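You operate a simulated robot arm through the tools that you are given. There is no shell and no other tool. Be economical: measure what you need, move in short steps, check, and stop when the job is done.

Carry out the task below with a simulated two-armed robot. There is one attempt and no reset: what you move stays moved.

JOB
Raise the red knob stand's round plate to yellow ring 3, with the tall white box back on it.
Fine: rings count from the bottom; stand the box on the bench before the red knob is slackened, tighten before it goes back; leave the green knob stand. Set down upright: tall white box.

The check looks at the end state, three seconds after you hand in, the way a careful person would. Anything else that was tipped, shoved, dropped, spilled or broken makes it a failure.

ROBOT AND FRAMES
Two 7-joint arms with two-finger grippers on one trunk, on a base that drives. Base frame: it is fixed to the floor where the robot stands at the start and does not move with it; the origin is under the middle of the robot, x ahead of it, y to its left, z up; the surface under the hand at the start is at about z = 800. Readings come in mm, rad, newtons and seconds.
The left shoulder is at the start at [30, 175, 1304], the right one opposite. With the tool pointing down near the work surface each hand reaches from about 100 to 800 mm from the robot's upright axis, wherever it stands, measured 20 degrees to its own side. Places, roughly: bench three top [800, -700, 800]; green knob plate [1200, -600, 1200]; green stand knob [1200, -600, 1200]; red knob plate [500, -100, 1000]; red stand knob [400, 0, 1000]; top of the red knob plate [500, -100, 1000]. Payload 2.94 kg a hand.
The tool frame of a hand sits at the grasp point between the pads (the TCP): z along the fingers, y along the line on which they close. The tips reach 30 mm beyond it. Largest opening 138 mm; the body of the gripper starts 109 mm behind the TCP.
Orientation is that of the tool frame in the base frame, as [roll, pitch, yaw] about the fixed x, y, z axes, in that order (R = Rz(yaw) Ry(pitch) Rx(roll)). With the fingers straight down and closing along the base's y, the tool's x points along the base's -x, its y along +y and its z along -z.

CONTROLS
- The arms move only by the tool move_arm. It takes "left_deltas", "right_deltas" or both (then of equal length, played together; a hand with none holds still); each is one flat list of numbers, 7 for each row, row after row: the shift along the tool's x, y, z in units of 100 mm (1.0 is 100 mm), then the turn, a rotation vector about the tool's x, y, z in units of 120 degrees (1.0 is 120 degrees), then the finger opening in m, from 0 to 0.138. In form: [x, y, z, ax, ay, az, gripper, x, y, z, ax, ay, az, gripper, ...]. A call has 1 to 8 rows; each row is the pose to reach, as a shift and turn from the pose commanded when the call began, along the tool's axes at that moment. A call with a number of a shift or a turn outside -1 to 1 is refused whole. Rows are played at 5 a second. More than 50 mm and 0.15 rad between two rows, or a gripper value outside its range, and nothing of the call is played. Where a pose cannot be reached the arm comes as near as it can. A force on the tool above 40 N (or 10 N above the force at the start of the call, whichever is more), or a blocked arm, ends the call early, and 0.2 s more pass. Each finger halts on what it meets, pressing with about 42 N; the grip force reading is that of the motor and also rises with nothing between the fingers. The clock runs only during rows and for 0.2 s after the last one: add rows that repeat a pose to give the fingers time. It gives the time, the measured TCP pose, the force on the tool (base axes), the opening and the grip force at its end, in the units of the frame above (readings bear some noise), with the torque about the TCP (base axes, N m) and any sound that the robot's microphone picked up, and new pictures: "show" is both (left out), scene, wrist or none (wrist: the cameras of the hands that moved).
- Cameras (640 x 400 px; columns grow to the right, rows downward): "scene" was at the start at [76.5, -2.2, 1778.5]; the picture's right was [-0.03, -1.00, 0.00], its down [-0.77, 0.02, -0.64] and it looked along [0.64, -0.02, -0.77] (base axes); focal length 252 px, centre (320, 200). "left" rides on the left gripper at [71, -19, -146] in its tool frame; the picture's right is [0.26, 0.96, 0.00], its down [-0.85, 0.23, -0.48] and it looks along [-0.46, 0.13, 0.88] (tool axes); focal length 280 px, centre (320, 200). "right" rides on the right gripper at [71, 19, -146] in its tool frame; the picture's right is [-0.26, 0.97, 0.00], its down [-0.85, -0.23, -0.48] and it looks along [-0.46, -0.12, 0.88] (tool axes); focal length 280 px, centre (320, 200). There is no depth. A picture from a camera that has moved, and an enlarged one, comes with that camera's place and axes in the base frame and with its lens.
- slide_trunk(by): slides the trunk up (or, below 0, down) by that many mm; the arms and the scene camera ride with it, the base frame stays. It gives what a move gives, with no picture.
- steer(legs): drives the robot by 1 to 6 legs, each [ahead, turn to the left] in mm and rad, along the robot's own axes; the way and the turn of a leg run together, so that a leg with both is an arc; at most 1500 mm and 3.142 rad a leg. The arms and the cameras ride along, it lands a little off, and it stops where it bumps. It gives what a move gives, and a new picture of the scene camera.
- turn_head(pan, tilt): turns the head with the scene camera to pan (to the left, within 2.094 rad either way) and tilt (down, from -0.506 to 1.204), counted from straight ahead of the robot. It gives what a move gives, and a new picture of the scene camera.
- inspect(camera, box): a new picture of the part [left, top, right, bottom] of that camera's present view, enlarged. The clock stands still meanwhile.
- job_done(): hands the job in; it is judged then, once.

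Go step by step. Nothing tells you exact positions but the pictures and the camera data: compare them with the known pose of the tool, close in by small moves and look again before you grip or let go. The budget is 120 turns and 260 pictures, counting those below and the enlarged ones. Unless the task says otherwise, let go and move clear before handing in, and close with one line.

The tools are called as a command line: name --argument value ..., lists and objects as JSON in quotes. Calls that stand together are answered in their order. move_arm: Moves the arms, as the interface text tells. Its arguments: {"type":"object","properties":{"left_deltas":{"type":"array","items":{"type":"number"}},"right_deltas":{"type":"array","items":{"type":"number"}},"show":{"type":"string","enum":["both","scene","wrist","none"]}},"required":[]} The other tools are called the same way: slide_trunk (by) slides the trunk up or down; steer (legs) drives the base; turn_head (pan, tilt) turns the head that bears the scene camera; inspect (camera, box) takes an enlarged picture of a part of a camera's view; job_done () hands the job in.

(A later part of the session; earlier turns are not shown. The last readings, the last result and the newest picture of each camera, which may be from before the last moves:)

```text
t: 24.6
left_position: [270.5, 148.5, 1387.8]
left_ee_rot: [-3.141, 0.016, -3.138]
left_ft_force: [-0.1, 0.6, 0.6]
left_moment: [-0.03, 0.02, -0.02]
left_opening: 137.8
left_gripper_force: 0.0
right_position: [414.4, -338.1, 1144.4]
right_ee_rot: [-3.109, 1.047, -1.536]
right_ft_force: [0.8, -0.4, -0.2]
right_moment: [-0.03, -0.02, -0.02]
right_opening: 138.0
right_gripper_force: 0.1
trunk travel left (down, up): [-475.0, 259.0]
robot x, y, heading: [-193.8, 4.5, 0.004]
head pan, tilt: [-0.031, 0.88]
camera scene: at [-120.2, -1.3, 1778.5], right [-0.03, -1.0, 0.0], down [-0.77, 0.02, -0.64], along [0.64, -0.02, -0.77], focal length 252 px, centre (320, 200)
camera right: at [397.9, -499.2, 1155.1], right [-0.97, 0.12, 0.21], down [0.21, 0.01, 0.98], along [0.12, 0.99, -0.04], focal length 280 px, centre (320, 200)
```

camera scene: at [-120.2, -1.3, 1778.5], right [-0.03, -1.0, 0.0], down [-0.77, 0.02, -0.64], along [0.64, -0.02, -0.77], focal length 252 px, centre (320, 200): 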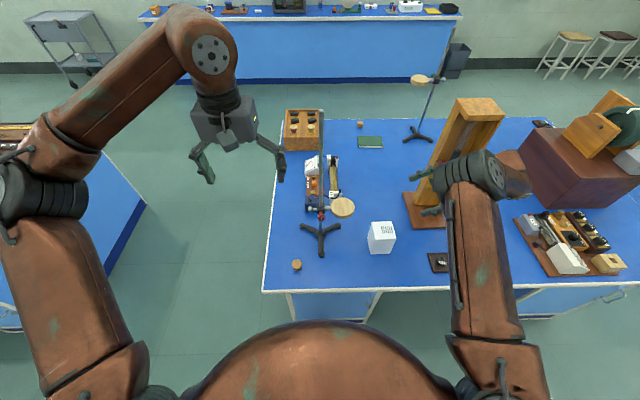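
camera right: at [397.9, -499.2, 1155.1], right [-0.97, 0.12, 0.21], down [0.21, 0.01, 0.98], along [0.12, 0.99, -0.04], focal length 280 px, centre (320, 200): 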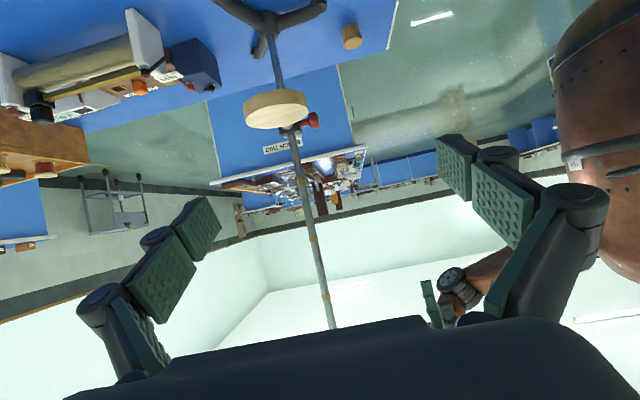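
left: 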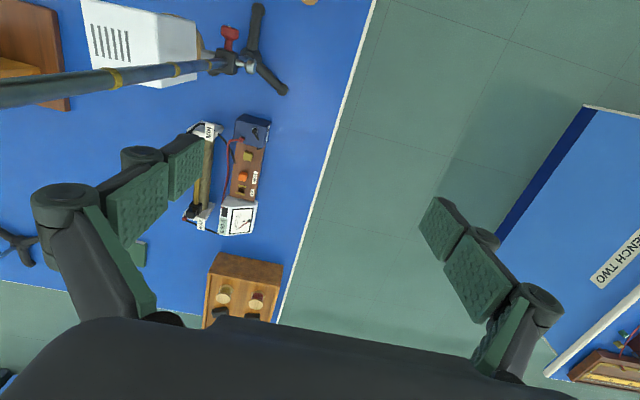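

The right arm is now nicely out to the side. Disc is about 91 mm across, centred (480, -107), top z ≈ 1009. Approaching it along the tilted line.

move_arm --right_deltas '[0.02, -0.22, 0.33, 0, 0, 0, 0.138, 0.04, -0.44, 0.66, 0, 0, 0, 0.138, 0.07, -0.66, 0.99, 0, 0, 0, 0.138]' --show "none"

move_arm --right_deltas '[0, 0, 0.26, 0, 0, 0, 0.138, 0, 0, 0.52, 0, 0, 0, 0.138, 0, 0, 0.52, 0, 0, 0, 0.138]' --show "both"

```text
t: 25.4
left_position: [271.2, 146.1, 1388.0]
left_ee_rot: [3.141, 0.017, -3.136]
left_ft_force: [0.4, -1.4, 0.0]
left_moment: [-0.02, 0.02, 0.0]
left_opening: 138.3
left_gripper_force: 0.1
right_position: [483.8, -257.4, 1089.2]
right_ee_rot: [-3.113, 1.05, -1.541]
right_ft_force: [-0.5, -0.3, 0.3]
right_moment: [-0.04, 0.01, 0.04]
right_opening: 138.2
right_gripper_force: 0.1
trunk travel left (down, up): [-475.0, 259.0]
robot x, y, heading: [-198.4, 2.9, 0.003]
head pan, tilt: [-0.031, 0.88]
```

```text
t: 26.2
left_position: [269.4, 145.2, 1387.7]
left_ee_rot: [3.14, 0.016, -3.135]
left_ft_force: [0.5, -0.5, -0.8]
left_moment: [0.02, 0.02, 0.01]
left_opening: 137.9
left_gripper_force: 0.1
right_position: [480.6, -210.2, 1064.3]
right_ee_rot: [-3.11, 1.049, -1.538]
right_ft_force: [-0.5, -0.2, -0.7]
right_moment: [0.03, -0.03, 0.02]
right_opening: 138.0
right_gripper_force: 0.1
trunk travel left (down, up): [-475.0, 259.0]
robot x, y, heading: [-197.6, -3.7, 0.004]
head pan, tilt: [-0.031, 0.88]
camera scene: at [-120.6, -3.5, 1778.6], right [-0.03, -1.0, 0.0], down [-0.77, 0.02, -0.64], along [0.64, -0.02, -0.77], focal length 252 px, centre (320, 200)
camera right: at [462.3, -372.4, 1075.3], right [-0.97, 0.13, 0.21], down [0.21, 0.01, 0.98], along [0.12, 0.99, -0.04], focal length 280 px, centre (320, 200)
```

scene: 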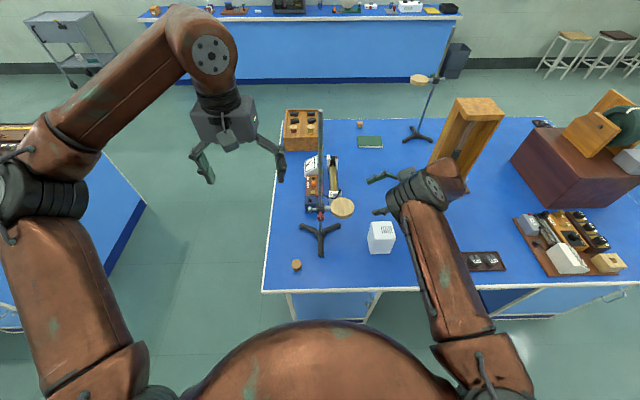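
right: 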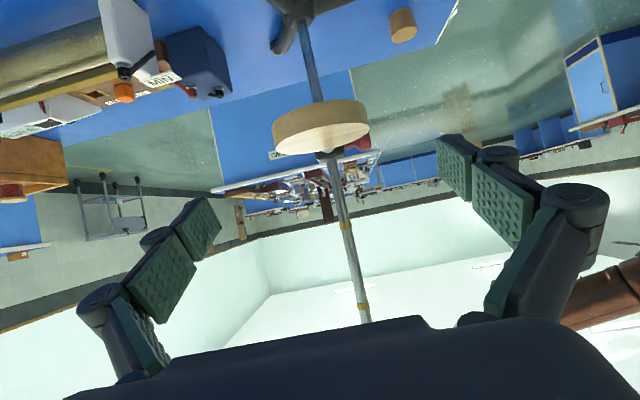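

Aligned with the disc centre. Advancing onto it.

move_arm --right_deltas '[0, 0, 0.3, 0, 0, 0, 0.138, 0, 0, 0.6, 0, 0, 0, 0.138, 0, 0, 0.85, 0, 0, 0, 0.138, 0, 0, 0.85, 0, 0, 0, 0.138]' --show "both"

```text
t: 27.2
left_position: [270.1, 146.3, 1387.7]
left_ee_rot: [-3.14, 0.016, -3.137]
left_ft_force: [-0.6, -0.3, -0.4]
left_moment: [0.02, -0.04, -0.03]
left_opening: 137.8
left_gripper_force: 0.1
right_position: [481.6, -138.4, 1019.1]
right_ee_rot: [-3.11, 1.05, -1.54]
right_ft_force: [0.3, 0.2, 0.0]
right_moment: [0.04, 0.01, -0.04]
right_opening: 137.9
right_gripper_force: 0.1
trunk travel left (down, up): [-475.0, 259.0]
robot x, y, heading: [-194.2, -2.9, 0.01]
head pan, tilt: [-0.031, 0.88]
camera scene: at [-120.7, -3.0, 1778.6], right [-0.03, -1.0, 0.0], down [-0.77, 0.02, -0.64], along [0.64, -0.02, -0.77], focal length 252 px, centre (320, 200)
camera right: at [464.3, -300.1, 1029.8], right [-0.97, 0.13, 0.21], down [0.22, 0.01, 0.98], along [0.12, 0.99, -0.04], focal length 280 px, centre (320, 200)
```

scene: 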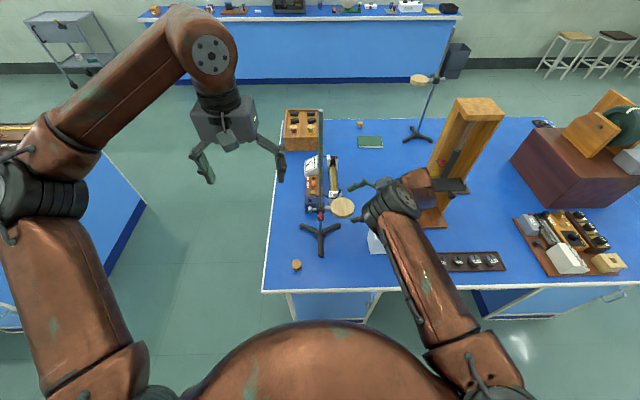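
right: 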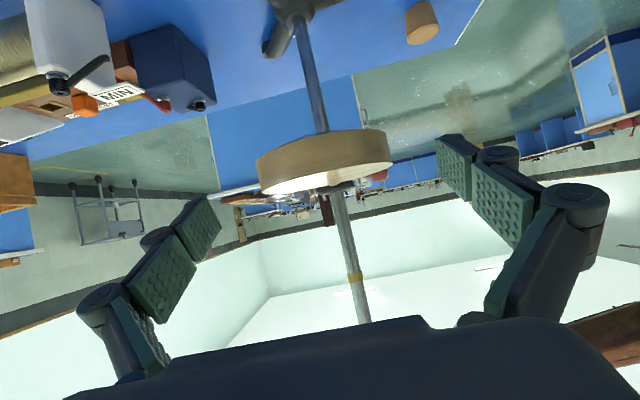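

move_arm --right_deltas '[0.01, 0, 0.18, 0, 0, 0, 0.138, 0.02, 0, 0.35, 0, 0, 0, 0.138, 0.02, 0, 0.35, 0, 0, 0, 0.138]' --show "wrist"

```text
t: 28.0
left_position: [269.4, 146.9, 1387.5]
left_ee_rot: [3.141, 0.016, -3.136]
left_ft_force: [0.0, -0.2, 0.0]
left_moment: [-0.02, -0.02, -0.01]
left_opening: 138.0
left_gripper_force: 0.1
right_position: [483.2, -109.0, 1001.0]
right_ee_rot: [-3.111, 1.05, -1.537]
right_ft_force: [0.2, 0.0, 0.1]
right_moment: [0.02, 0.01, -0.05]
right_opening: 138.0
right_gripper_force: 0.0
trunk travel left (down, up): [-475.0, 259.0]
robot x, y, heading: [-197.9, -0.1, 0.007]
head pan, tilt: [-0.031, 0.88]
camera right: at [465.1, -269.3, 1011.9], right [-0.97, 0.12, 0.21], down [0.21, 0.01, 0.98], along [0.12, 0.99, -0.04], focal length 280 px, centre (320, 200)
```

right: 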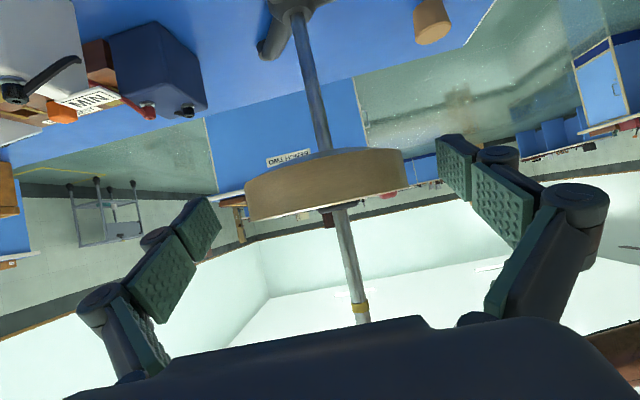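

move_arm --right_deltas '[0, 0.02, 0, 0, 0, 0, 0.138, 0, 0.02, 0, 0, 0, 0, 0.11, 0, 0.02, 0, 0, 0, 0, 0.095, 0, 0.02, 0, 0, 0, 0, 0.08, 0, 0.02, 0, 0, 0, 0, 0.075, 0, 0.02, 0, 0, 0, 0, 0.075, 0, 0.02, 0, 0, 0, 0, 0.075]' --show "wrist"

```text
t: 29.6
left_position: [269.4, 147.4, 1388.5]
left_ee_rot: [3.14, 0.017, -3.138]
left_ft_force: [0.7, 0.4, -0.6]
left_moment: [0.02, -0.01, -0.01]
left_opening: 138.0
left_gripper_force: 0.0
right_position: [479.3, -108.0, 1001.9]
right_ee_rot: [-3.112, 1.048, -1.539]
right_ft_force: [-9.6, -3.4, 1.3]
right_moment: [-0.03, 0.75, 0.32]
right_opening: 90.5
right_gripper_force: 44.8
trunk travel left (down, up): [-475.0, 259.0]
robot x, y, heading: [-196.2, -3.1, 0.004]
head pan, tilt: [-0.031, 0.88]
camera right: at [461.4, -270.0, 1012.3], right [-0.97, 0.12, 0.21], down [0.22, 0.01, 0.98], along [0.12, 0.99, -0.04], focal length 280 px, centre (320, 200)
```

right: 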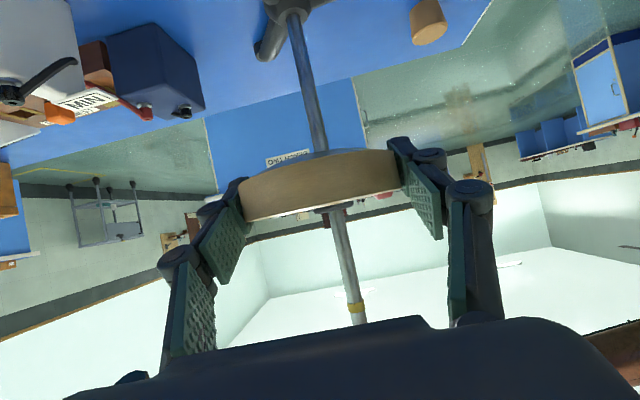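

The disc is held (90.5 mm). Now the left hand: pitch it to point forward (+x), coming down on its own side first.

move_arm --left_deltas '[0, 0, 0.1, 0, -0.07, 0, 0.138, 0, 0, 0.2, 0, -0.14, 0, 0.138, 0, 0, 0.3, 0, -0.21, 0, 0.138, 0, 0, 0.4, 0, -0.28, 0, 0.138, 0, 0, 0.5, 0, -0.35, 0, 0.138, 0, 0, 0.6, 0, -0.42, 0, 0.138, 0, 0, 0.7, 0, -0.49, 0, 0.138, 0, 0, 0.8, 0, -0.56, 0, 0.138]' --show "none"

move_arm --left_deltas '[0, 0, 0, 0, -0.065, 0, 0.1, 0, 0, 0, 0, -0.13, 0, 0.08, 0, 0, 0, 0, -0.19, 0, 0.06, 0, 0, 0, 0, -0.19, 0, 0.06]' --show "both"

```text
t: 31.4
left_position: [275.8, 144.6, 1315.2]
left_ee_rot: [3.139, 1.141, -3.136]
left_ft_force: [-0.5, -0.4, -0.5]
left_moment: [0.01, -0.01, -0.02]
left_opening: 138.0
left_gripper_force: 0.1
left hand out of reach, approached as far as the arm can: row 8
right_position: [479.2, -108.6, 1002.0]
right_ee_rot: [-3.11, 1.049, -1.538]
right_ft_force: [-15.5, -2.6, -4.1]
right_moment: [0.0, 0.76, -0.19]
right_opening: 90.6
right_gripper_force: 44.9
trunk travel left (down, up): [-475.0, 259.0]
robot x, y, heading: [-198.6, -0.9, 0.005]
head pan, tilt: [-0.031, 0.88]
```

```text
t: 32.4
left_position: [275.1, 145.1, 1314.7]
left_ee_rot: [3.136, 1.137, -3.138]
left_ft_force: [-0.1, 0.1, -0.3]
left_moment: [-0.02, 0.01, -0.01]
left_opening: 59.6
left_gripper_force: 0.0
left hand out of reach, approached as far as the arm can: row 1, 2, 3, 4
right_position: [480.1, -107.9, 1001.4]
right_ee_rot: [-3.111, 1.049, -1.538]
right_ft_force: [-16.6, -2.3, -4.7]
right_moment: [0.01, 0.58, -0.21]
right_opening: 90.9
right_gripper_force: 44.9
trunk travel left (down, up): [-475.0, 259.0]
robot x, y, heading: [-196.8, -1.5, 0.004]
head pan, tilt: [-0.031, 0.88]
camera scene: at [-122.4, -3.1, 1778.6], right [-0.03, -1.0, 0.0], down [-0.77, 0.02, -0.64], along [0.64, -0.02, -0.77], focal length 252 px, centre (320, 200)
camera left: at [113.4, 124.5, 1311.8], right [-0.12, 0.96, -0.24], down [-0.08, 0.23, 0.97], along [0.99, 0.13, 0.05], focal length 280 px, centre (320, 200)
```

scene: 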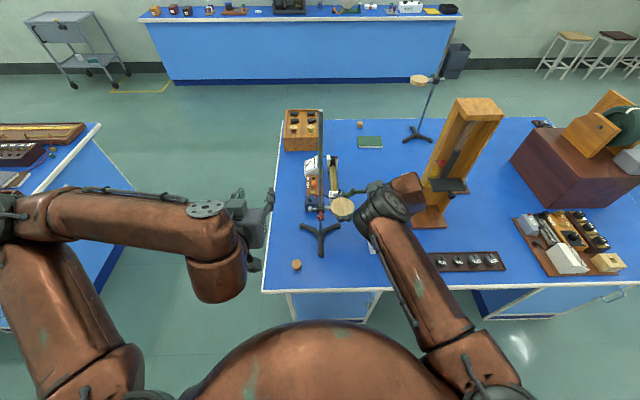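
left: 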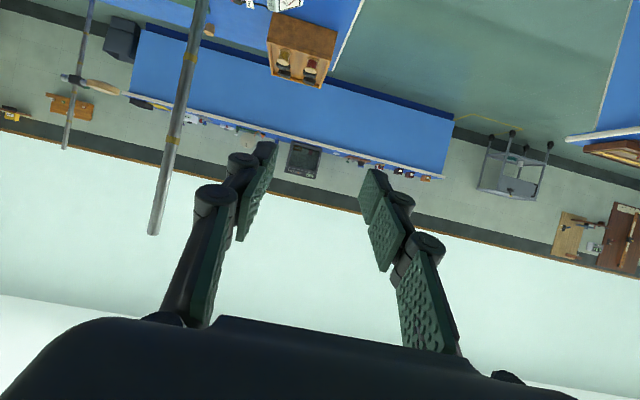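

The left wrist hit its limit at this height; I'll move lower and then finish the pitch. I'm also relaxing the right hand's sideways force.

move_arm --left_deltas '[0.3, -0.13, 0.2, 0, 0, 0, 0.06, 0.6, -0.26, 0.4, 0, 0, 0, 0.06, 0.9, -0.4, 0.6, 0, 0, 0, 0.06, 0.9, -0.4, 0.6, 0, -0.065, 0, 0.06, 0.9, -0.4, 0.6, 0, -0.13, 0, 0.06, 0.9, -0.4, 0.6, 0, -0.19, 0, 0.06, 0.9, -0.4, 0.6, 0, -0.205, 0, 0.06]' --right_deltas '[0, 0.01, 0, 0, 0, 0, 0.075, 0, 0.02, 0, 0, 0, 0, 0.075, 0, 0.03, 0, 0, 0, 0, 0.075, 0, 0.03, 0, 0, 0, 0, 0.075, 0, 0.03, 0, 0, 0, 0, 0.075, 0, 0.03, 0, 0, 0, 0, 0.075, 0, 0.03, 0, 0, 0, 0, 0.075]' --show "both"

```text
t: 33.2
left_position: [286.3, 82.7, 1234.9]
left_ee_rot: [-2.996, 1.155, -3.056]
left_ft_force: [-0.6, 2.4, -0.6]
left_moment: [-0.04, -0.07, -0.15]
left_opening: 60.2
left_gripper_force: 0.1
left hand out of reach, approached as far as the arm can: row 1
right_position: [480.3, -104.5, 1000.9]
right_ee_rot: [-3.097, 1.037, -1.535]
right_ft_force: [-1.0, -36.0, -0.8]
right_moment: [0.25, 1.16, 0.89]
right_opening: 91.1
right_gripper_force: 45.1
trunk travel left (down, up): [-475.0, 259.0]
robot x, y, heading: [-197.6, -0.5, 0.006]
head pan, tilt: [-0.031, 0.88]
stopped in row 3 (right hand): the force on the tool passed its limit at 48 N (the readings are from after the stop); the commanded pose is now the measured one
camera scene: at [-122.8, 1.3, 1778.8], right [-0.02, -1.0, 0.0], down [-0.77, 0.02, -0.64], along [0.64, -0.02, -0.77], focal length 252 px, centre (320, 200)
camera right: at [460.0, -265.9, 1013.1], right [-0.97, 0.14, 0.2], down [0.21, 0.02, 0.98], along [0.13, 0.99, -0.05], focal length 280 px, centre (320, 200)
camera left: at [123.1, 71.3, 1229.9], right [-0.06, 0.95, -0.3], down [-0.08, 0.29, 0.95], along [0.99, 0.08, 0.06], focal length 280 px, centre (320, 200)
```

scene: 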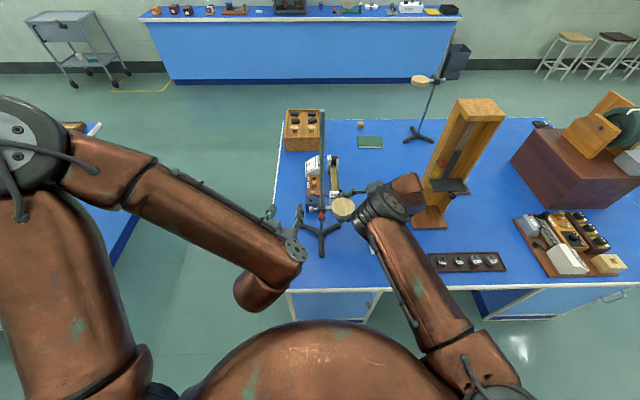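
right: 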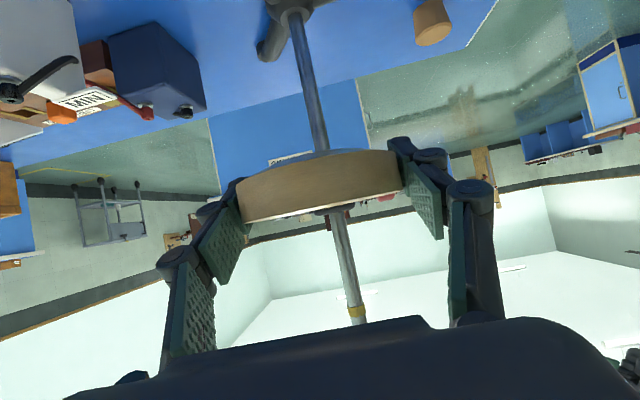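
left: 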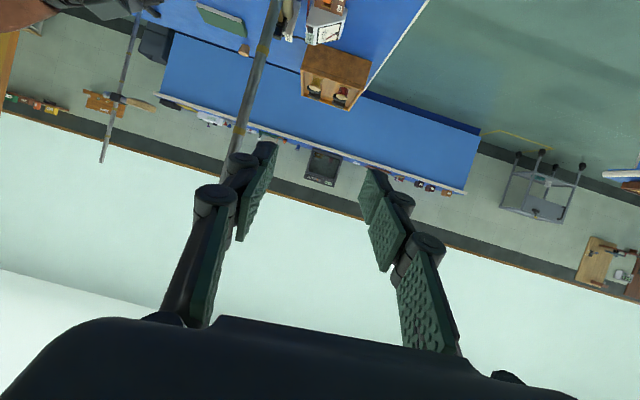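

The left arm's swing sways the base and loads the right hand through the stand. I'll open the right hand for now and re-grip once the left hand is in place.

move_arm --right_deltas '[0, 0, 0, 0, 0, 0, 0.1, 0, 0, 0, 0, 0, 0, 0.115, 0, 0, 0, 0, 0, 0, 0.13, 0, 0, 0, 0, 0, 0, 0.138]' --show "wrist"

inspect --camera "scene" --box '[280, 180, 400, 255]'

```text
t: 34.2
left_position: [287.8, 80.6, 1234.6]
left_ee_rot: [-3.003, 1.155, -3.063]
left_ft_force: [0.6, 0.4, -0.4]
left_moment: [-0.02, 0.0, -0.01]
left_opening: 59.7
left_gripper_force: 0.1
right_position: [480.2, -99.6, 1001.4]
right_ee_rot: [-3.096, 1.05, -1.52]
right_ft_force: [-0.3, -0.1, 0.0]
right_moment: [-0.02, 0.01, -0.03]
right_opening: 137.8
right_gripper_force: 0.2
trunk travel left (down, up): [-475.0, 259.0]
robot x, y, heading: [-197.2, -2.9, 0.003]
head pan, tilt: [-0.031, 0.88]
camera right: at [462.4, -261.2, 1012.0], right [-0.97, 0.12, 0.21], down [0.21, 0.01, 0.98], along [0.12, 0.99, -0.04], focal length 280 px, centre (320, 200)
```

right: 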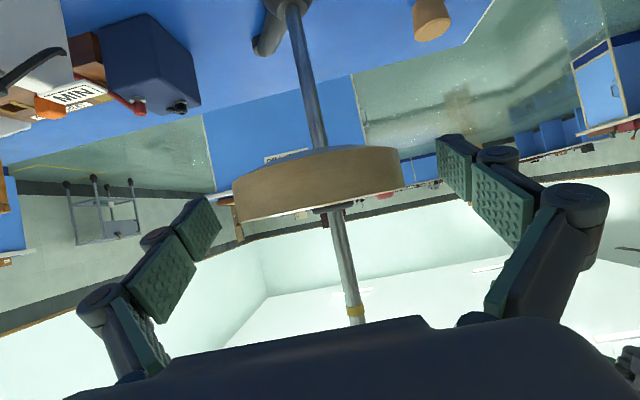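

```text
5.33 times, centred on (340, 218) of scene
camera zoom: at [-120.6, -2.0, 1778.6], right [-0.02, -1.0, 0.0], down [-0.77, 0.02, -0.64], along [0.64, -0.01, -0.77], focal length 1343 px, centre (213, 107)
```

zoom: 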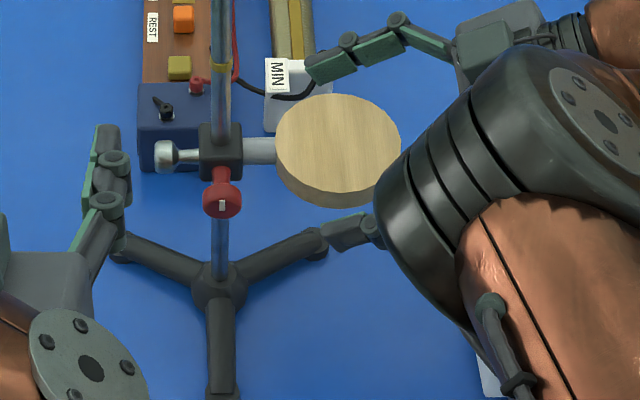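

Stand is essentially where it was. Continuing the left hand slowly lower and forward, then pitching up to horizontal.

move_arm --left_deltas '[0.24, -0.05, 0.18, 0, 0, 0, 0.06, 0.48, -0.1, 0.36, 0, 0, 0, 0.06, 0.72, -0.14, 0.55, 0, 0, 0, 0.06, 0.97, -0.2, 0.74, 0, 0, 0, 0.06]' --show "none"

move_arm --left_deltas '[0.2, -0.05, 0.15, 0, -0.065, 0, 0.06, 0.4, -0.1, 0.3, 0, -0.13, 0, 0.06, 0.4, -0.1, 0.3, 0, -0.195, 0, 0.06, 0.4, -0.1, 0.3, 0, -0.195, 0, 0.06]' --show "both"

```text
t: 35.2
left_position: [318.7, 51.7, 1112.3]
left_ee_rot: [-3.001, 1.152, -3.063]
left_ft_force: [0.3, -0.7, 0.6]
left_moment: [-0.01, -0.01, 0.02]
left_opening: 60.1
left_gripper_force: 0.0
right_position: [479.7, -98.7, 999.9]
right_ee_rot: [-3.097, 1.052, -1.521]
right_ft_force: [-0.1, -0.7, -0.3]
right_moment: [0.01, 0.06, 0.03]
right_opening: 138.0
right_gripper_force: 0.1
trunk travel left (down, up): [-475.0, 259.0]
robot x, y, heading: [-197.3, 1.1, 0.007]
head pan, tilt: [-0.031, 0.88]
```

```text
t: 36.2
left_position: [326.4, 40.9, 1068.1]
left_ee_rot: [-1.611, 1.514, -1.661]
left_ft_force: [0.5, 0.4, 0.5]
left_moment: [0.0, 0.04, -0.04]
left_opening: 60.0
left_gripper_force: 0.1
right_position: [479.3, -97.7, 1001.0]
right_ee_rot: [-3.099, 1.05, -1.521]
right_ft_force: [0.4, -0.1, 1.1]
right_moment: [-0.04, 0.01, 0.04]
right_opening: 137.9
right_gripper_force: 0.1
trunk travel left (down, up): [-475.0, 259.0]
robot x, y, heading: [-195.1, -1.7, 0.01]
head pan, tilt: [-0.031, 0.88]
camera scene: at [-118.8, 0.2, 1778.5], right [-0.02, -1.0, 0.0], down [-0.77, 0.02, -0.64], along [0.64, -0.02, -0.77], focal length 252 px, centre (320, 200)
camera left: at [179.9, 24.5, 998.9], right [0.04, 0.95, -0.32], down [-0.46, 0.3, 0.84], along [0.89, 0.11, 0.45], focal length 280 px, centre (320, 200)
```

scene: 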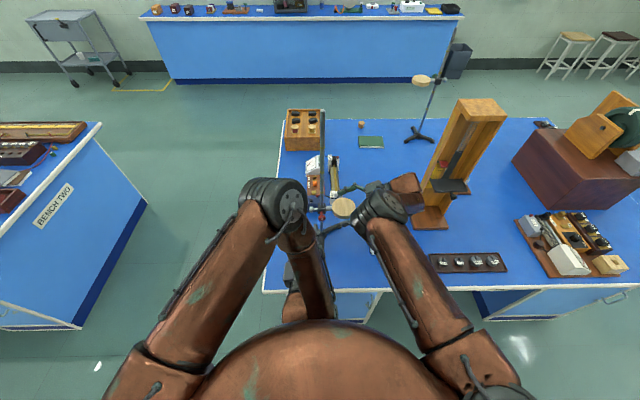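
left: 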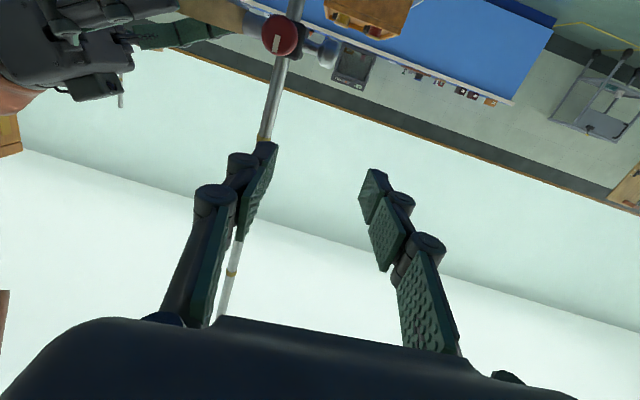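

The left hand now points along +x, and the knob head sits at about (435, -20, 1000). Moving to a pre-grasp in front of the knob.

move_arm --left_deltas '[0.18, -0.14, 0, -0.01, 0, 0, 0.06, 0.36, -0.28, 0, -0.022, 0, 0, 0.06, 0.54, -0.42, 0, -0.022, 0, 0, 0.06, 0.71, -0.56, 0.0, -0.022, 0, 0, 0.055, 0.71, -0.56, 0.0, -0.022, 0, 0, 0.055]' --show "both"

```text
t: 37.4
left_position: [321.1, -18.2, 1000.7]
left_ee_rot: [-1.688, 1.515, -1.691]
left_ft_force: [0.2, 0.4, 0.9]
left_moment: [-0.01, 0.02, -0.03]
left_opening: 55.4
left_gripper_force: 0.1
right_position: [479.3, -99.7, 1001.4]
right_ee_rot: [-3.094, 1.053, -1.523]
right_ft_force: [-0.2, -0.1, -0.1]
right_moment: [-0.02, 0.01, 0.01]
right_opening: 137.9
right_gripper_force: 0.0
trunk travel left (down, up): [-475.0, 259.0]
robot x, y, heading: [-192.7, -0.4, 0.007]
head pan, tilt: [-0.031, 0.88]
camera scene: at [-120.1, -2.3, 1778.6], right [-0.02, -1.0, 0.0], down [-0.77, 0.02, -0.64], along [0.64, -0.01, -0.77], focal length 252 px, centre (320, 200)
camera left: at [175.4, -41.3, 931.1], right [0.0, 0.95, -0.32], down [-0.47, 0.28, 0.84], along [0.88, 0.15, 0.45], focal length 280 px, centre (320, 200)
```

scene: 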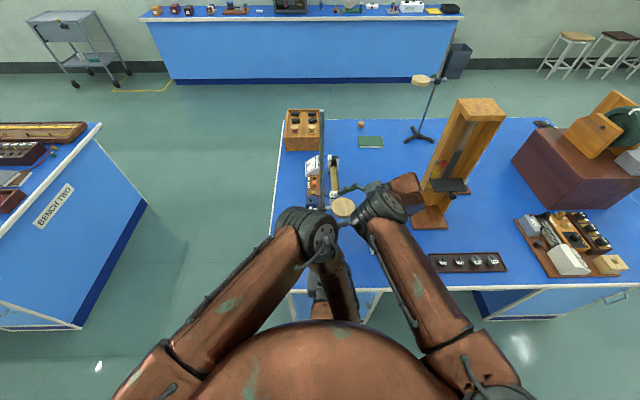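
left: 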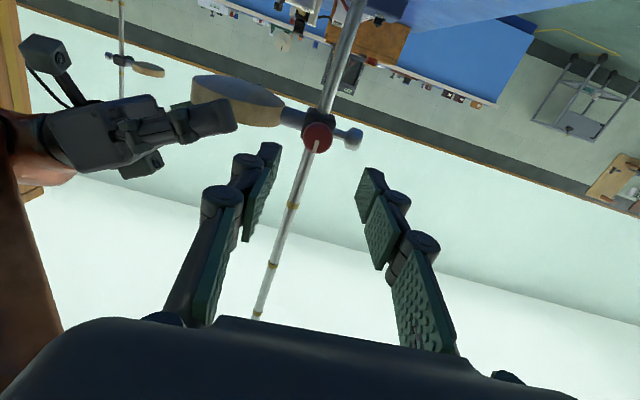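

Knob is centred at (435, -20, 1001) in the view. Advancing along its axis.

move_arm --left_deltas '[0, -0.02, 0.22, 0, 0, 0, 0.055, 0, -0.02, 0.44, 0, 0, 0, 0.055, 0, -0.02, 0.66, 0, 0, 0, 0.055, 0, -0.02, 0.66, 0, 0, 0, 0.055]' --show "both"

inspect --camera "scene" --box '[280, 180, 400, 255]'

```text
t: 38.4
left_position: [388.0, -23.0, 1000.4]
left_ee_rot: [-1.679, 1.515, -1.681]
left_ft_force: [-0.1, 0.3, -0.1]
left_moment: [0.01, 0.02, 0.01]
left_opening: 55.3
left_gripper_force: 0.0
right_position: [478.6, -100.6, 1001.3]
right_ee_rot: [-3.097, 1.052, -1.522]
right_ft_force: [-0.1, 0.6, -0.4]
right_moment: [-0.02, -0.04, 0.01]
right_opening: 137.7
right_gripper_force: 0.1
trunk travel left (down, up): [-475.0, 259.0]
robot x, y, heading: [-197.5, -1.0, 0.012]
head pan, tilt: [-0.031, 0.88]
camera scene: at [-120.5, -2.7, 1778.6], right [-0.02, -1.0, 0.0], down [-0.77, 0.02, -0.64], along [0.64, -0.01, -0.77], focal length 252 px, centre (320, 200)
camera left: at [241.8, -46.1, 931.6], right [0.0, 0.95, -0.32], down [-0.47, 0.28, 0.84], along [0.88, 0.15, 0.45], focal length 280 px, centre (320, 200)
```

scene: 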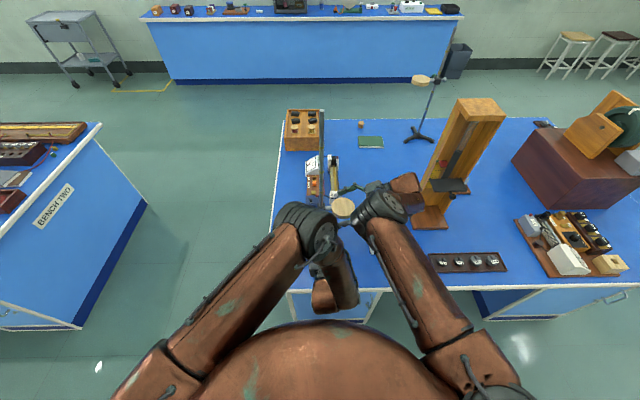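
left: 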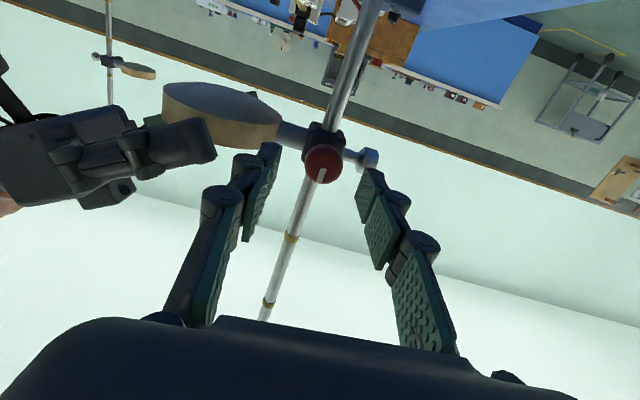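

```text
5.33 times, centred on (340, 218) of scene
camera zoom: at [-120.5, -2.7, 1778.6], right [-0.02, -1.0, 0.0], down [-0.77, 0.02, -0.64], along [0.64, -0.01, -0.77], focal length 1343 px, centre (213, 107)
```

zoom: 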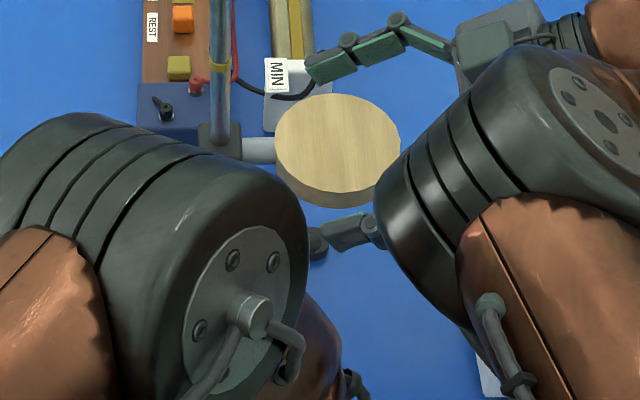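

move_arm --left_deltas '[0, 0.02, 0.13, 0, 0, 0, 0.055, 0, 0.02, 0.26, 0, 0, 0, 0.055, 0, 0.02, 0.37, 0, 0, 0, 0.055, 0, 0.02, 0.37, 0, 0, 0, 0.055]' --show "wrist"

```text
t: 39.4
left_position: [423.6, -21.3, 1001.4]
left_ee_rot: [-1.684, 1.514, -1.689]
left_ft_force: [1.2, 0.5, 1.0]
left_moment: [0.03, -0.01, -0.03]
left_opening: 55.0
left_gripper_force: 0.0
right_position: [480.2, -99.8, 1000.7]
right_ee_rot: [-3.097, 1.049, -1.522]
right_ft_force: [-0.5, 0.6, -0.3]
right_moment: [0.03, 0.01, 0.02]
right_opening: 138.1
right_gripper_force: 0.0
trunk travel left (down, up): [-475.0, 259.0]
robot x, y, heading: [-195.4, -0.3, 0.009]
head pan, tilt: [-0.031, 0.88]
camera left: at [278.0, -43.3, 933.0], right [0.0, 0.95, -0.32], down [-0.47, 0.28, 0.84], along [0.88, 0.15, 0.45], focal length 280 px, centre (320, 200)
```

left: 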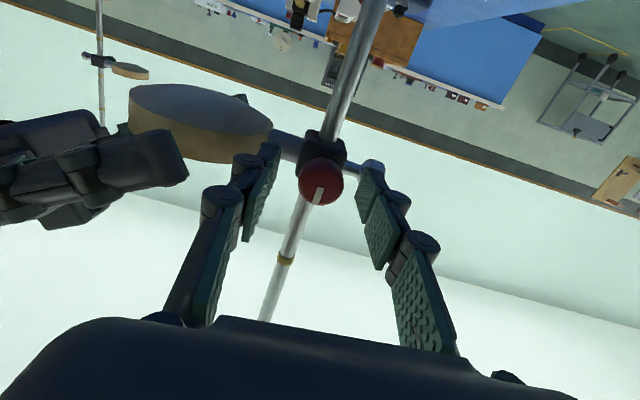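

Knob is centred between the left fingers. Re-grip the disc with the right hand first, holding the left still.

move_arm --right_deltas '[0.035, 0.02, -0.06, 0, 0, 0, 0.138, 0.035, 0.02, -0.06, 0, 0, 0, 0.12, 0.035, 0.02, -0.06, 0, 0, 0, 0.105, 0.035, 0.02, -0.06, 0, 0, 0, 0.095, 0.035, 0.02, -0.06, 0, 0, 0, 0.085, 0.035, 0.02, -0.06, 0, 0, 0, 0.08, 0.035, 0.02, -0.06, 0, 0, 0, 0.08]' --show "wrist"

```text
t: 41.0
left_position: [424.4, -20.0, 1001.6]
left_ee_rot: [-1.693, 1.513, -1.697]
left_ft_force: [0.3, -0.2, 0.0]
left_moment: [-0.01, 0.02, 0.03]
left_opening: 54.9
left_gripper_force: 0.0
right_position: [479.0, -108.3, 1002.3]
right_ee_rot: [-3.096, 1.051, -1.522]
right_ft_force: [5.1, -1.3, 2.9]
right_moment: [-0.14, 0.34, -0.02]
right_opening: 90.4
right_gripper_force: 44.8
trunk travel left (down, up): [-475.0, 259.0]
robot x, y, heading: [-195.1, -1.9, 0.007]
head pan, tilt: [-0.031, 0.88]
camera right: at [461.8, -269.5, 1012.1], right [-0.97, 0.12, 0.21], down [0.21, 0.01, 0.98], along [0.12, 0.99, -0.04], focal length 280 px, centre (320, 200)
```

right: 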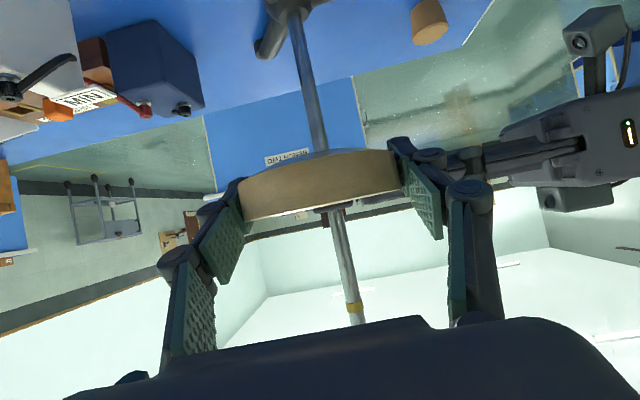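

Forces are small. Now close the left fingers on the knob.

move_arm --left_deltas '[0, 0, 0, 0, 0, 0, 0.045, 0, 0, 0, 0, 0, 0, 0.035, 0, 0, 0, 0, 0, 0, 0.025, 0, 0, 0, 0, 0, 0, 0.02, 0, 0, 0, 0, 0, 0, 0.015, 0, 0, 0, 0, 0, 0, 0.015]' --show "wrist"

```text
t: 42.4
left_position: [425.3, -20.4, 1001.3]
left_ee_rot: [-1.701, 1.515, -1.703]
left_ft_force: [0.2, 3.3, -1.7]
left_moment: [-0.03, -0.09, 0.04]
left_opening: 26.4
left_gripper_force: 45.0
right_position: [478.9, -107.6, 1002.1]
right_ee_rot: [-3.096, 1.051, -1.521]
right_ft_force: [6.4, -5.8, 5.0]
right_moment: [0.06, 0.32, -0.19]
right_opening: 90.7
right_gripper_force: 44.8
trunk travel left (down, up): [-475.0, 259.0]
robot x, y, heading: [-195.5, -0.5, 0.008]
head pan, tilt: [-0.031, 0.88]
camera left: at [278.4, -43.3, 932.7], right [0.0, 0.95, -0.32], down [-0.47, 0.28, 0.84], along [0.88, 0.15, 0.45], focal length 280 px, centre (320, 200)
```

left: 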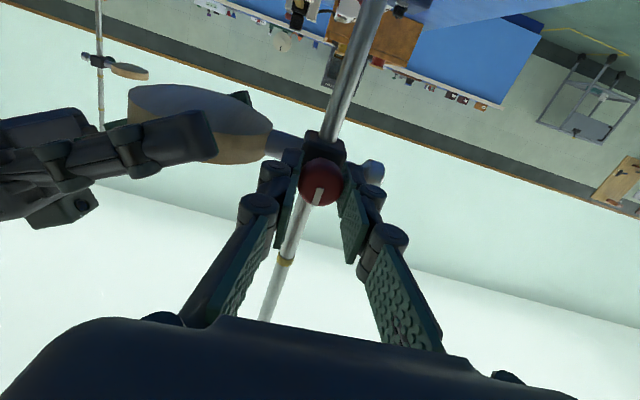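

Knob held at 26.4 mm. Turning it counter-clockwise (seen from me) a first 38°, and watching torque and sound.

move_arm --left_deltas '[0, 0, 0, 0, 0, -0.04, 0.015, 0, 0, 0, 0, 0, -0.08, 0.015, 0, 0, 0, 0, 0, -0.12, 0.015, 0, 0, 0, 0, 0, -0.16, 0.015, 0, 0, 0, 0, 0, -0.2, 0.015, 0, 0, 0, 0, 0, -0.24, 0.015, 0, 0, 0, 0, 0, -0.28, 0.015, 0, 0, 0, 0, 0, -0.32, 0.015]' --show "wrist"

```text
t: 44.2
left_position: [425.8, -18.4, 1000.7]
left_ee_rot: [-1.581, 0.843, -1.582]
left_ft_force: [-28.2, 14.8, 4.5]
left_moment: [0.0, -0.16, 0.29]
left_opening: 26.4
left_gripper_force: 45.2
right_position: [478.5, -108.1, 1002.1]
right_ee_rot: [-3.094, 1.049, -1.522]
right_ft_force: [28.3, -10.3, -5.3]
right_moment: [0.2, 0.7, -0.19]
right_opening: 90.7
right_gripper_force: 44.9
trunk travel left (down, up): [-475.0, 259.0]
robot x, y, heading: [-194.0, -1.6, 0.008]
head pan, tilt: [-0.031, 0.88]
camera left: at [278.8, -81.2, 961.8], right [-0.01, 0.55, -0.84], down [-0.47, 0.74, 0.48], along [0.88, 0.4, 0.25], focal length 280 px, centre (320, 200)
```

left: 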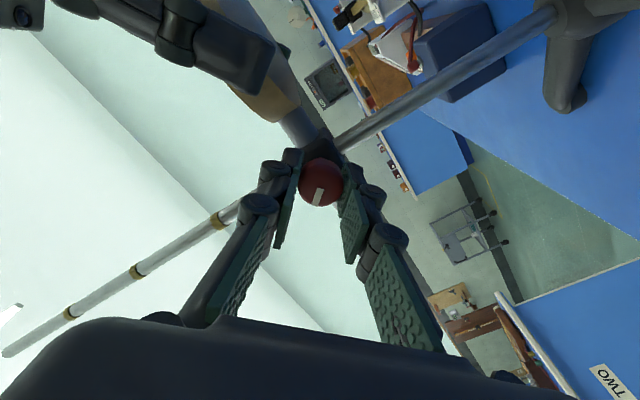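

The knob turns with the hand. I'll ease back 3 mm (a push has built up along x) and keep turning.

move_arm --left_deltas '[0, 0, -0.015, 0, 0, 0, 0.015, 0, 0, -0.03, 0, 0, -0.04, 0.015, 0, 0, -0.03, 0, 0, -0.08, 0.015, 0, 0, -0.03, 0, 0, -0.12, 0.015, 0, 0, -0.03, 0, 0, -0.16, 0.015, 0, 0, -0.03, 0, 0, -0.2, 0.015, 0, 0, -0.03, 0, 0, -0.24, 0.015, 0, 0, -0.03, 0, 0, -0.28, 0.015]' --show "wrist"

```text
t: 46.0
left_position: [424.6, -20.0, 999.8]
left_ee_rot: [-1.581, 0.259, -1.576]
left_ft_force: [26.8, 17.8, -14.3]
left_moment: [0.05, 0.05, 0.74]
left_opening: 26.2
left_gripper_force: 45.4
right_position: [478.8, -107.7, 1000.4]
right_ee_rot: [-3.104, 1.051, -1.528]
right_ft_force: [-11.8, -18.5, 14.3]
right_moment: [0.0, 0.18, 0.37]
right_opening: 90.4
right_gripper_force: 44.7
trunk travel left (down, up): [-475.0, 259.0]
robot x, y, heading: [-195.4, -1.5, 0.005]
head pan, tilt: [-0.031, 0.88]
camera left: at [279.1, -93.0, 1001.1], right [-0.01, -0.01, -1.0], down [-0.48, 0.88, 0.0], along [0.88, 0.48, -0.01], focal length 280 px, centre (320, 200)
```

left: 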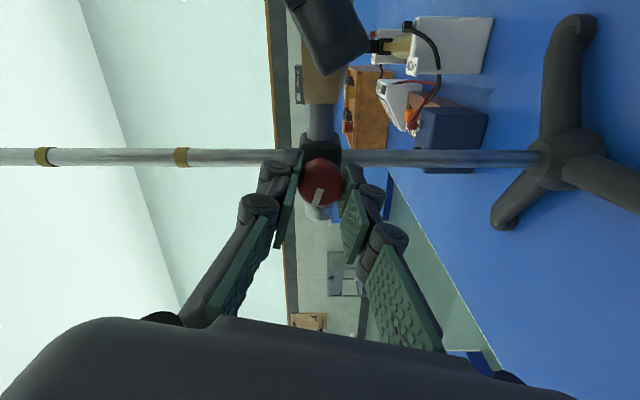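

move_arm --left_deltas '[-0.01, 0.01, 0.015, 0, 0, 0, 0.015, -0.01, 0.01, 0.015, 0, 0, -0.04, 0.015, -0.01, 0.01, 0.015, 0, 0, -0.08, 0.015, -0.01, 0.01, 0.015, 0, 0, -0.12, 0.015, -0.01, 0.01, 0.015, 0, 0, -0.16, 0.015, -0.01, 0.01, 0.015, 0, 0, -0.2, 0.015, -0.01, 0.01, 0.015, 0, 0, -0.24, 0.015, -0.01, 0.01, 0.015, 0, 0, -0.28, 0.015]' --show "wrist"

```text
t: 47.8
left_position: [424.0, -18.8, 1000.1]
left_ee_rot: [-1.578, -0.331, -1.571]
left_ft_force: [20.2, 13.4, -10.6]
left_moment: [0.02, -0.01, -0.44]
left_opening: 26.3
left_gripper_force: 45.0
right_position: [478.5, -108.9, 1001.5]
right_ee_rot: [-3.1, 1.05, -1.523]
right_ft_force: [-9.9, -12.4, 9.5]
right_moment: [-0.66, 1.04, -0.36]
right_opening: 90.7
right_gripper_force: 45.0
trunk travel left (down, up): [-475.0, 259.0]
robot x, y, heading: [-196.3, 1.0, 0.006]
head pan, tilt: [-0.031, 0.88]
camera left: at [279.1, -80.1, 1042.0], right [-0.01, -0.56, -0.83], down [-0.48, 0.73, -0.49], along [0.88, 0.39, -0.27], focal length 280 px, centre (320, 200)
```

left: 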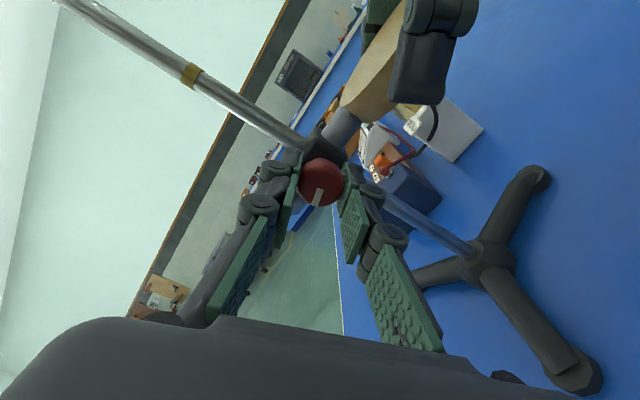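

About 105° turned. Test whether it has slackened with a gentle 4 mm lift by both hands together.

move_arm --left_deltas '[0.007, -0.019, 0.01, 0, 0, 0, 0.015, 0.013, -0.038, 0.015, 0, 0, 0, 0.015, 0.013, -0.038, 0.015, 0, 0, 0, 0.015]' --right_deltas '[-0.018, 0, -0.01, 0, 0, 0, 0.08, -0.035, 0, -0.02, 0, 0, 0, 0.08, -0.035, 0, -0.02, 0, 0, 0, 0.08]' --show "scene"

```text
t: 48.6
left_position: [424.9, -19.1, 1002.4]
left_ee_rot: [-1.58, -0.328, -1.571]
left_ft_force: [-11.0, 16.0, 1.3]
left_moment: [-0.04, 0.1, 0.64]
left_opening: 26.3
left_gripper_force: 44.8
right_position: [478.9, -108.3, 1004.7]
right_ee_rot: [-3.094, 1.049, -1.522]
right_ft_force: [10.0, -11.8, -2.6]
right_moment: [0.5, 1.06, -0.47]
right_opening: 90.5
right_gripper_force: 44.8
trunk travel left (down, up): [-475.0, 259.0]
robot x, y, heading: [-198.6, 1.5, 0.008]
head pan, tilt: [-0.031, 0.88]
camera scene: at [-119.8, -1.8, 1778.5], right [-0.02, -1.0, 0.0], down [-0.77, 0.02, -0.64], along [0.64, -0.01, -0.77], focal length 252 px, centre (320, 200)
```

scene: 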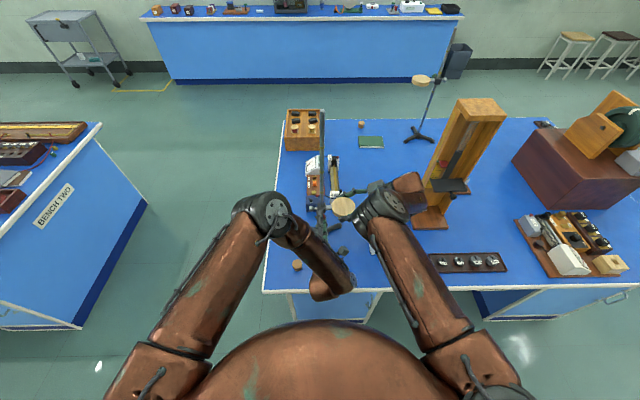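

move_arm --left_deltas '[0.016, -0.047, 0, 0, 0, 0, 0.015, 0.033, -0.095, 0, 0, 0, 0, 0.015, 0.049, -0.142, 0, 0, 0, 0, 0.015, 0.049, -0.142, 0, 0, 0, 0, 0.015]' --right_deltas '[-0.043, 0, -0.025, 0, 0, 0, 0.08, -0.087, 0, -0.05, 0, 0, 0, 0.08, -0.13, 0, -0.075, 0, 0, 0, 0.08, -0.13, 0, -0.075, 0, 0, 0, 0.08]' --show "both"

```text
t: 49.6
left_position: [425.0, -19.0, 1018.3]
left_ee_rot: [-1.577, -0.327, -1.57]
left_ft_force: [-29.5, 16.5, 9.7]
left_moment: [-0.01, -0.1, 0.44]
left_opening: 26.3
left_gripper_force: 44.7
right_position: [478.9, -107.0, 1020.2]
right_ee_rot: [-3.09, 1.047, -1.519]
right_ft_force: [28.6, -11.5, -9.6]
right_moment: [-0.07, 0.27, -0.1]
right_opening: 90.3
right_gripper_force: 44.8
trunk travel left (down, up): [-475.0, 259.0]
robot x, y, heading: [-198.0, 2.0, 0.01]
head pan, tilt: [-0.031, 0.88]
camera scene: at [-120.1, -1.8, 1778.6], right [-0.02, -1.0, 0.0], down [-0.77, 0.02, -0.64], along [0.64, -0.01, -0.77], focal length 252 px, centre (320, 200)
camera right: at [461.4, -268.6, 1031.4], right [-0.97, 0.12, 0.2], down [0.21, 0.01, 0.98], along [0.12, 0.99, -0.04], focal length 280 px, centre (320, 200)
camera left: at [279.8, -80.8, 1061.2], right [-0.01, -0.56, -0.83], down [-0.48, 0.73, -0.49], along [0.88, 0.39, -0.27], focal length 280 px, centre (320, 200)
```

scene: 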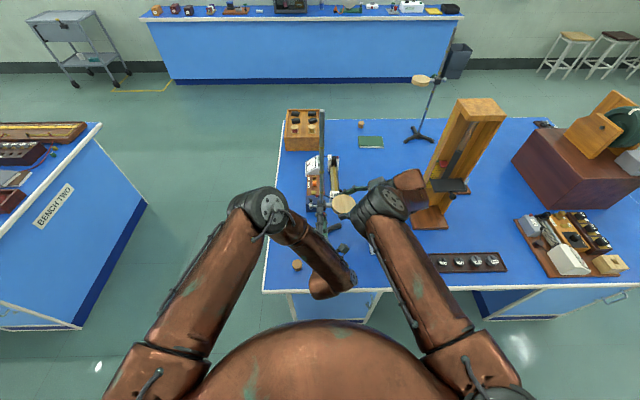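
right: 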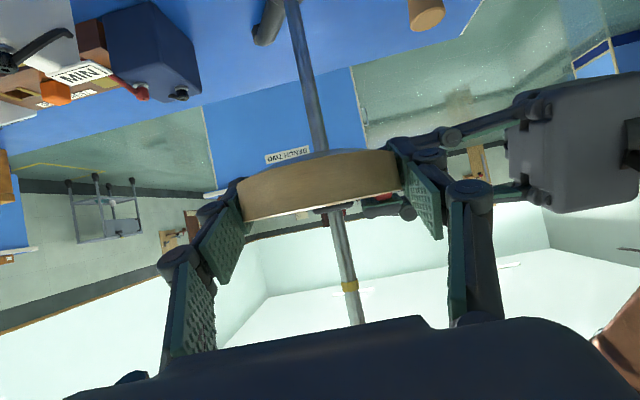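
left: 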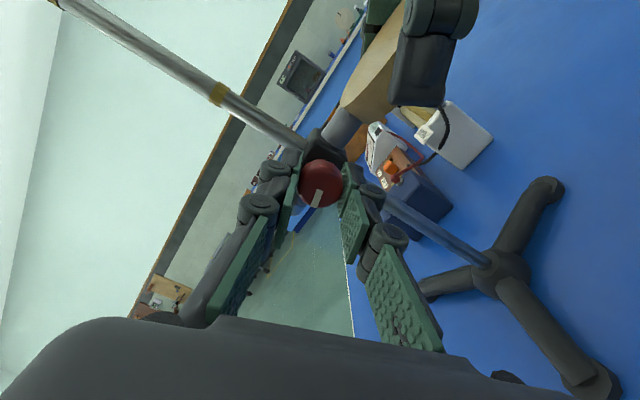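

The clamp slides (the ring is nearing it and vertical forces are balanced). I'll relax the squeeze between the hands, then raise everything together with the trunk.

move_arm --left_deltas '[-0.005, 0.0, -0.01, 0, 0, 0, 0.015, -0.01, 0.005, -0.018, 0, 0, 0, 0.015, -0.01, 0.005, -0.018, 0, 0, 0, 0.015]' --show "none"

slide_trunk --by 25

```text
t: 50.4
left_position: [425.5, -21.3, 1018.4]
left_ee_rot: [-1.576, -0.327, -1.572]
left_ft_force: [-17.7, 8.0, 8.7]
left_moment: [0.0, -0.13, 0.22]
left_opening: 26.4
left_gripper_force: 45.1
right_position: [478.9, -106.8, 1020.8]
right_ee_rot: [-3.096, 1.05, -1.523]
right_ft_force: [22.7, -8.2, -7.6]
right_moment: [-0.51, -0.44, -0.4]
right_opening: 90.4
right_gripper_force: 44.9
trunk travel left (down, up): [-475.0, 259.0]
robot x, y, heading: [-196.3, -2.8, 0.009]
head pan, tilt: [-0.031, 0.88]
```

```text
t: 51.1
left_position: [426.6, -18.9, 1043.1]
left_ee_rot: [-1.578, -0.328, -1.575]
left_ft_force: [-5.3, -0.4, 3.4]
left_moment: [-0.01, -0.29, -0.17]
left_opening: 26.2
left_gripper_force: 45.2
right_position: [478.9, -107.5, 1044.2]
right_ee_rot: [-3.097, 1.051, -1.523]
right_ft_force: [18.5, -3.0, -3.4]
right_moment: [-0.7, 0.44, -0.76]
right_opening: 90.5
right_gripper_force: 45.0
trunk travel left (down, up): [-500.0, 234.0]
robot x, y, heading: [-196.7, -2.0, 0.007]
head pan, tilt: [-0.031, 0.88]
```

The trunk lift works with low forces. Look for a ring uncovered below the clamp.

slide_trunk --by 30

inspect --camera "left" --box '[100, 0, 640, 338]'

inspect --camera "right" --box '[240, 0, 440, 125]'

```text
t: 51.8
left_position: [425.2, -19.6, 1071.9]
left_ee_rot: [-1.58, -0.328, -1.571]
left_ft_force: [-1.9, -5.3, 3.7]
left_moment: [0.0, -0.22, -0.2]
left_opening: 26.3
left_gripper_force: 44.9
right_position: [480.0, -106.7, 1074.0]
right_ee_rot: [-3.102, 1.051, -1.523]
right_ft_force: [16.5, 1.4, -3.0]
right_moment: [-0.21, 0.53, -0.43]
right_opening: 90.4
right_gripper_force: 45.5
trunk travel left (down, up): [-530.0, 204.0]
robot x, y, heading: [-196.7, -1.8, 0.009]
head pan, tilt: [-0.031, 0.88]
```

```text
1.18 times, centred on (370, 169) of left
camera zoom: at [280.1, -80.5, 1114.9], right [-0.01, -0.56, -0.83], down [-0.48, 0.73, -0.49], along [0.88, 0.39, -0.27], focal length 332 px, centre (261, 237)
```

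zoom: 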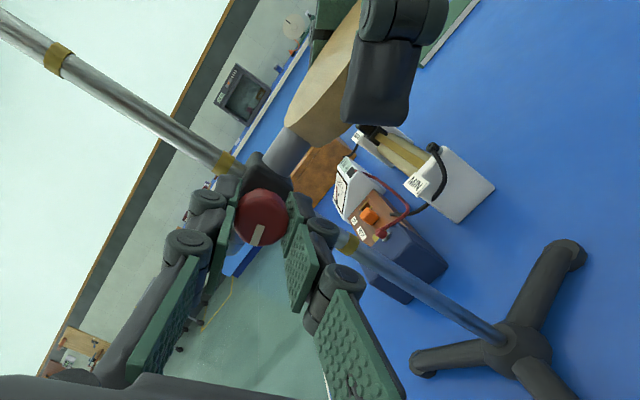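

```text
3.20 times, centred on (340, 62) of right
camera zoom: at [462.0, -268.7, 1084.3], right [-0.97, 0.12, 0.21], down [0.21, 0.01, 0.98], along [0.11, 0.99, -0.03], focal length 897 px, centre (256, 640)
```

zoom: 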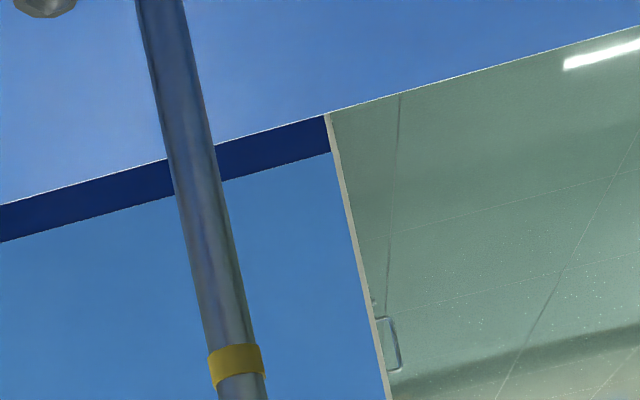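

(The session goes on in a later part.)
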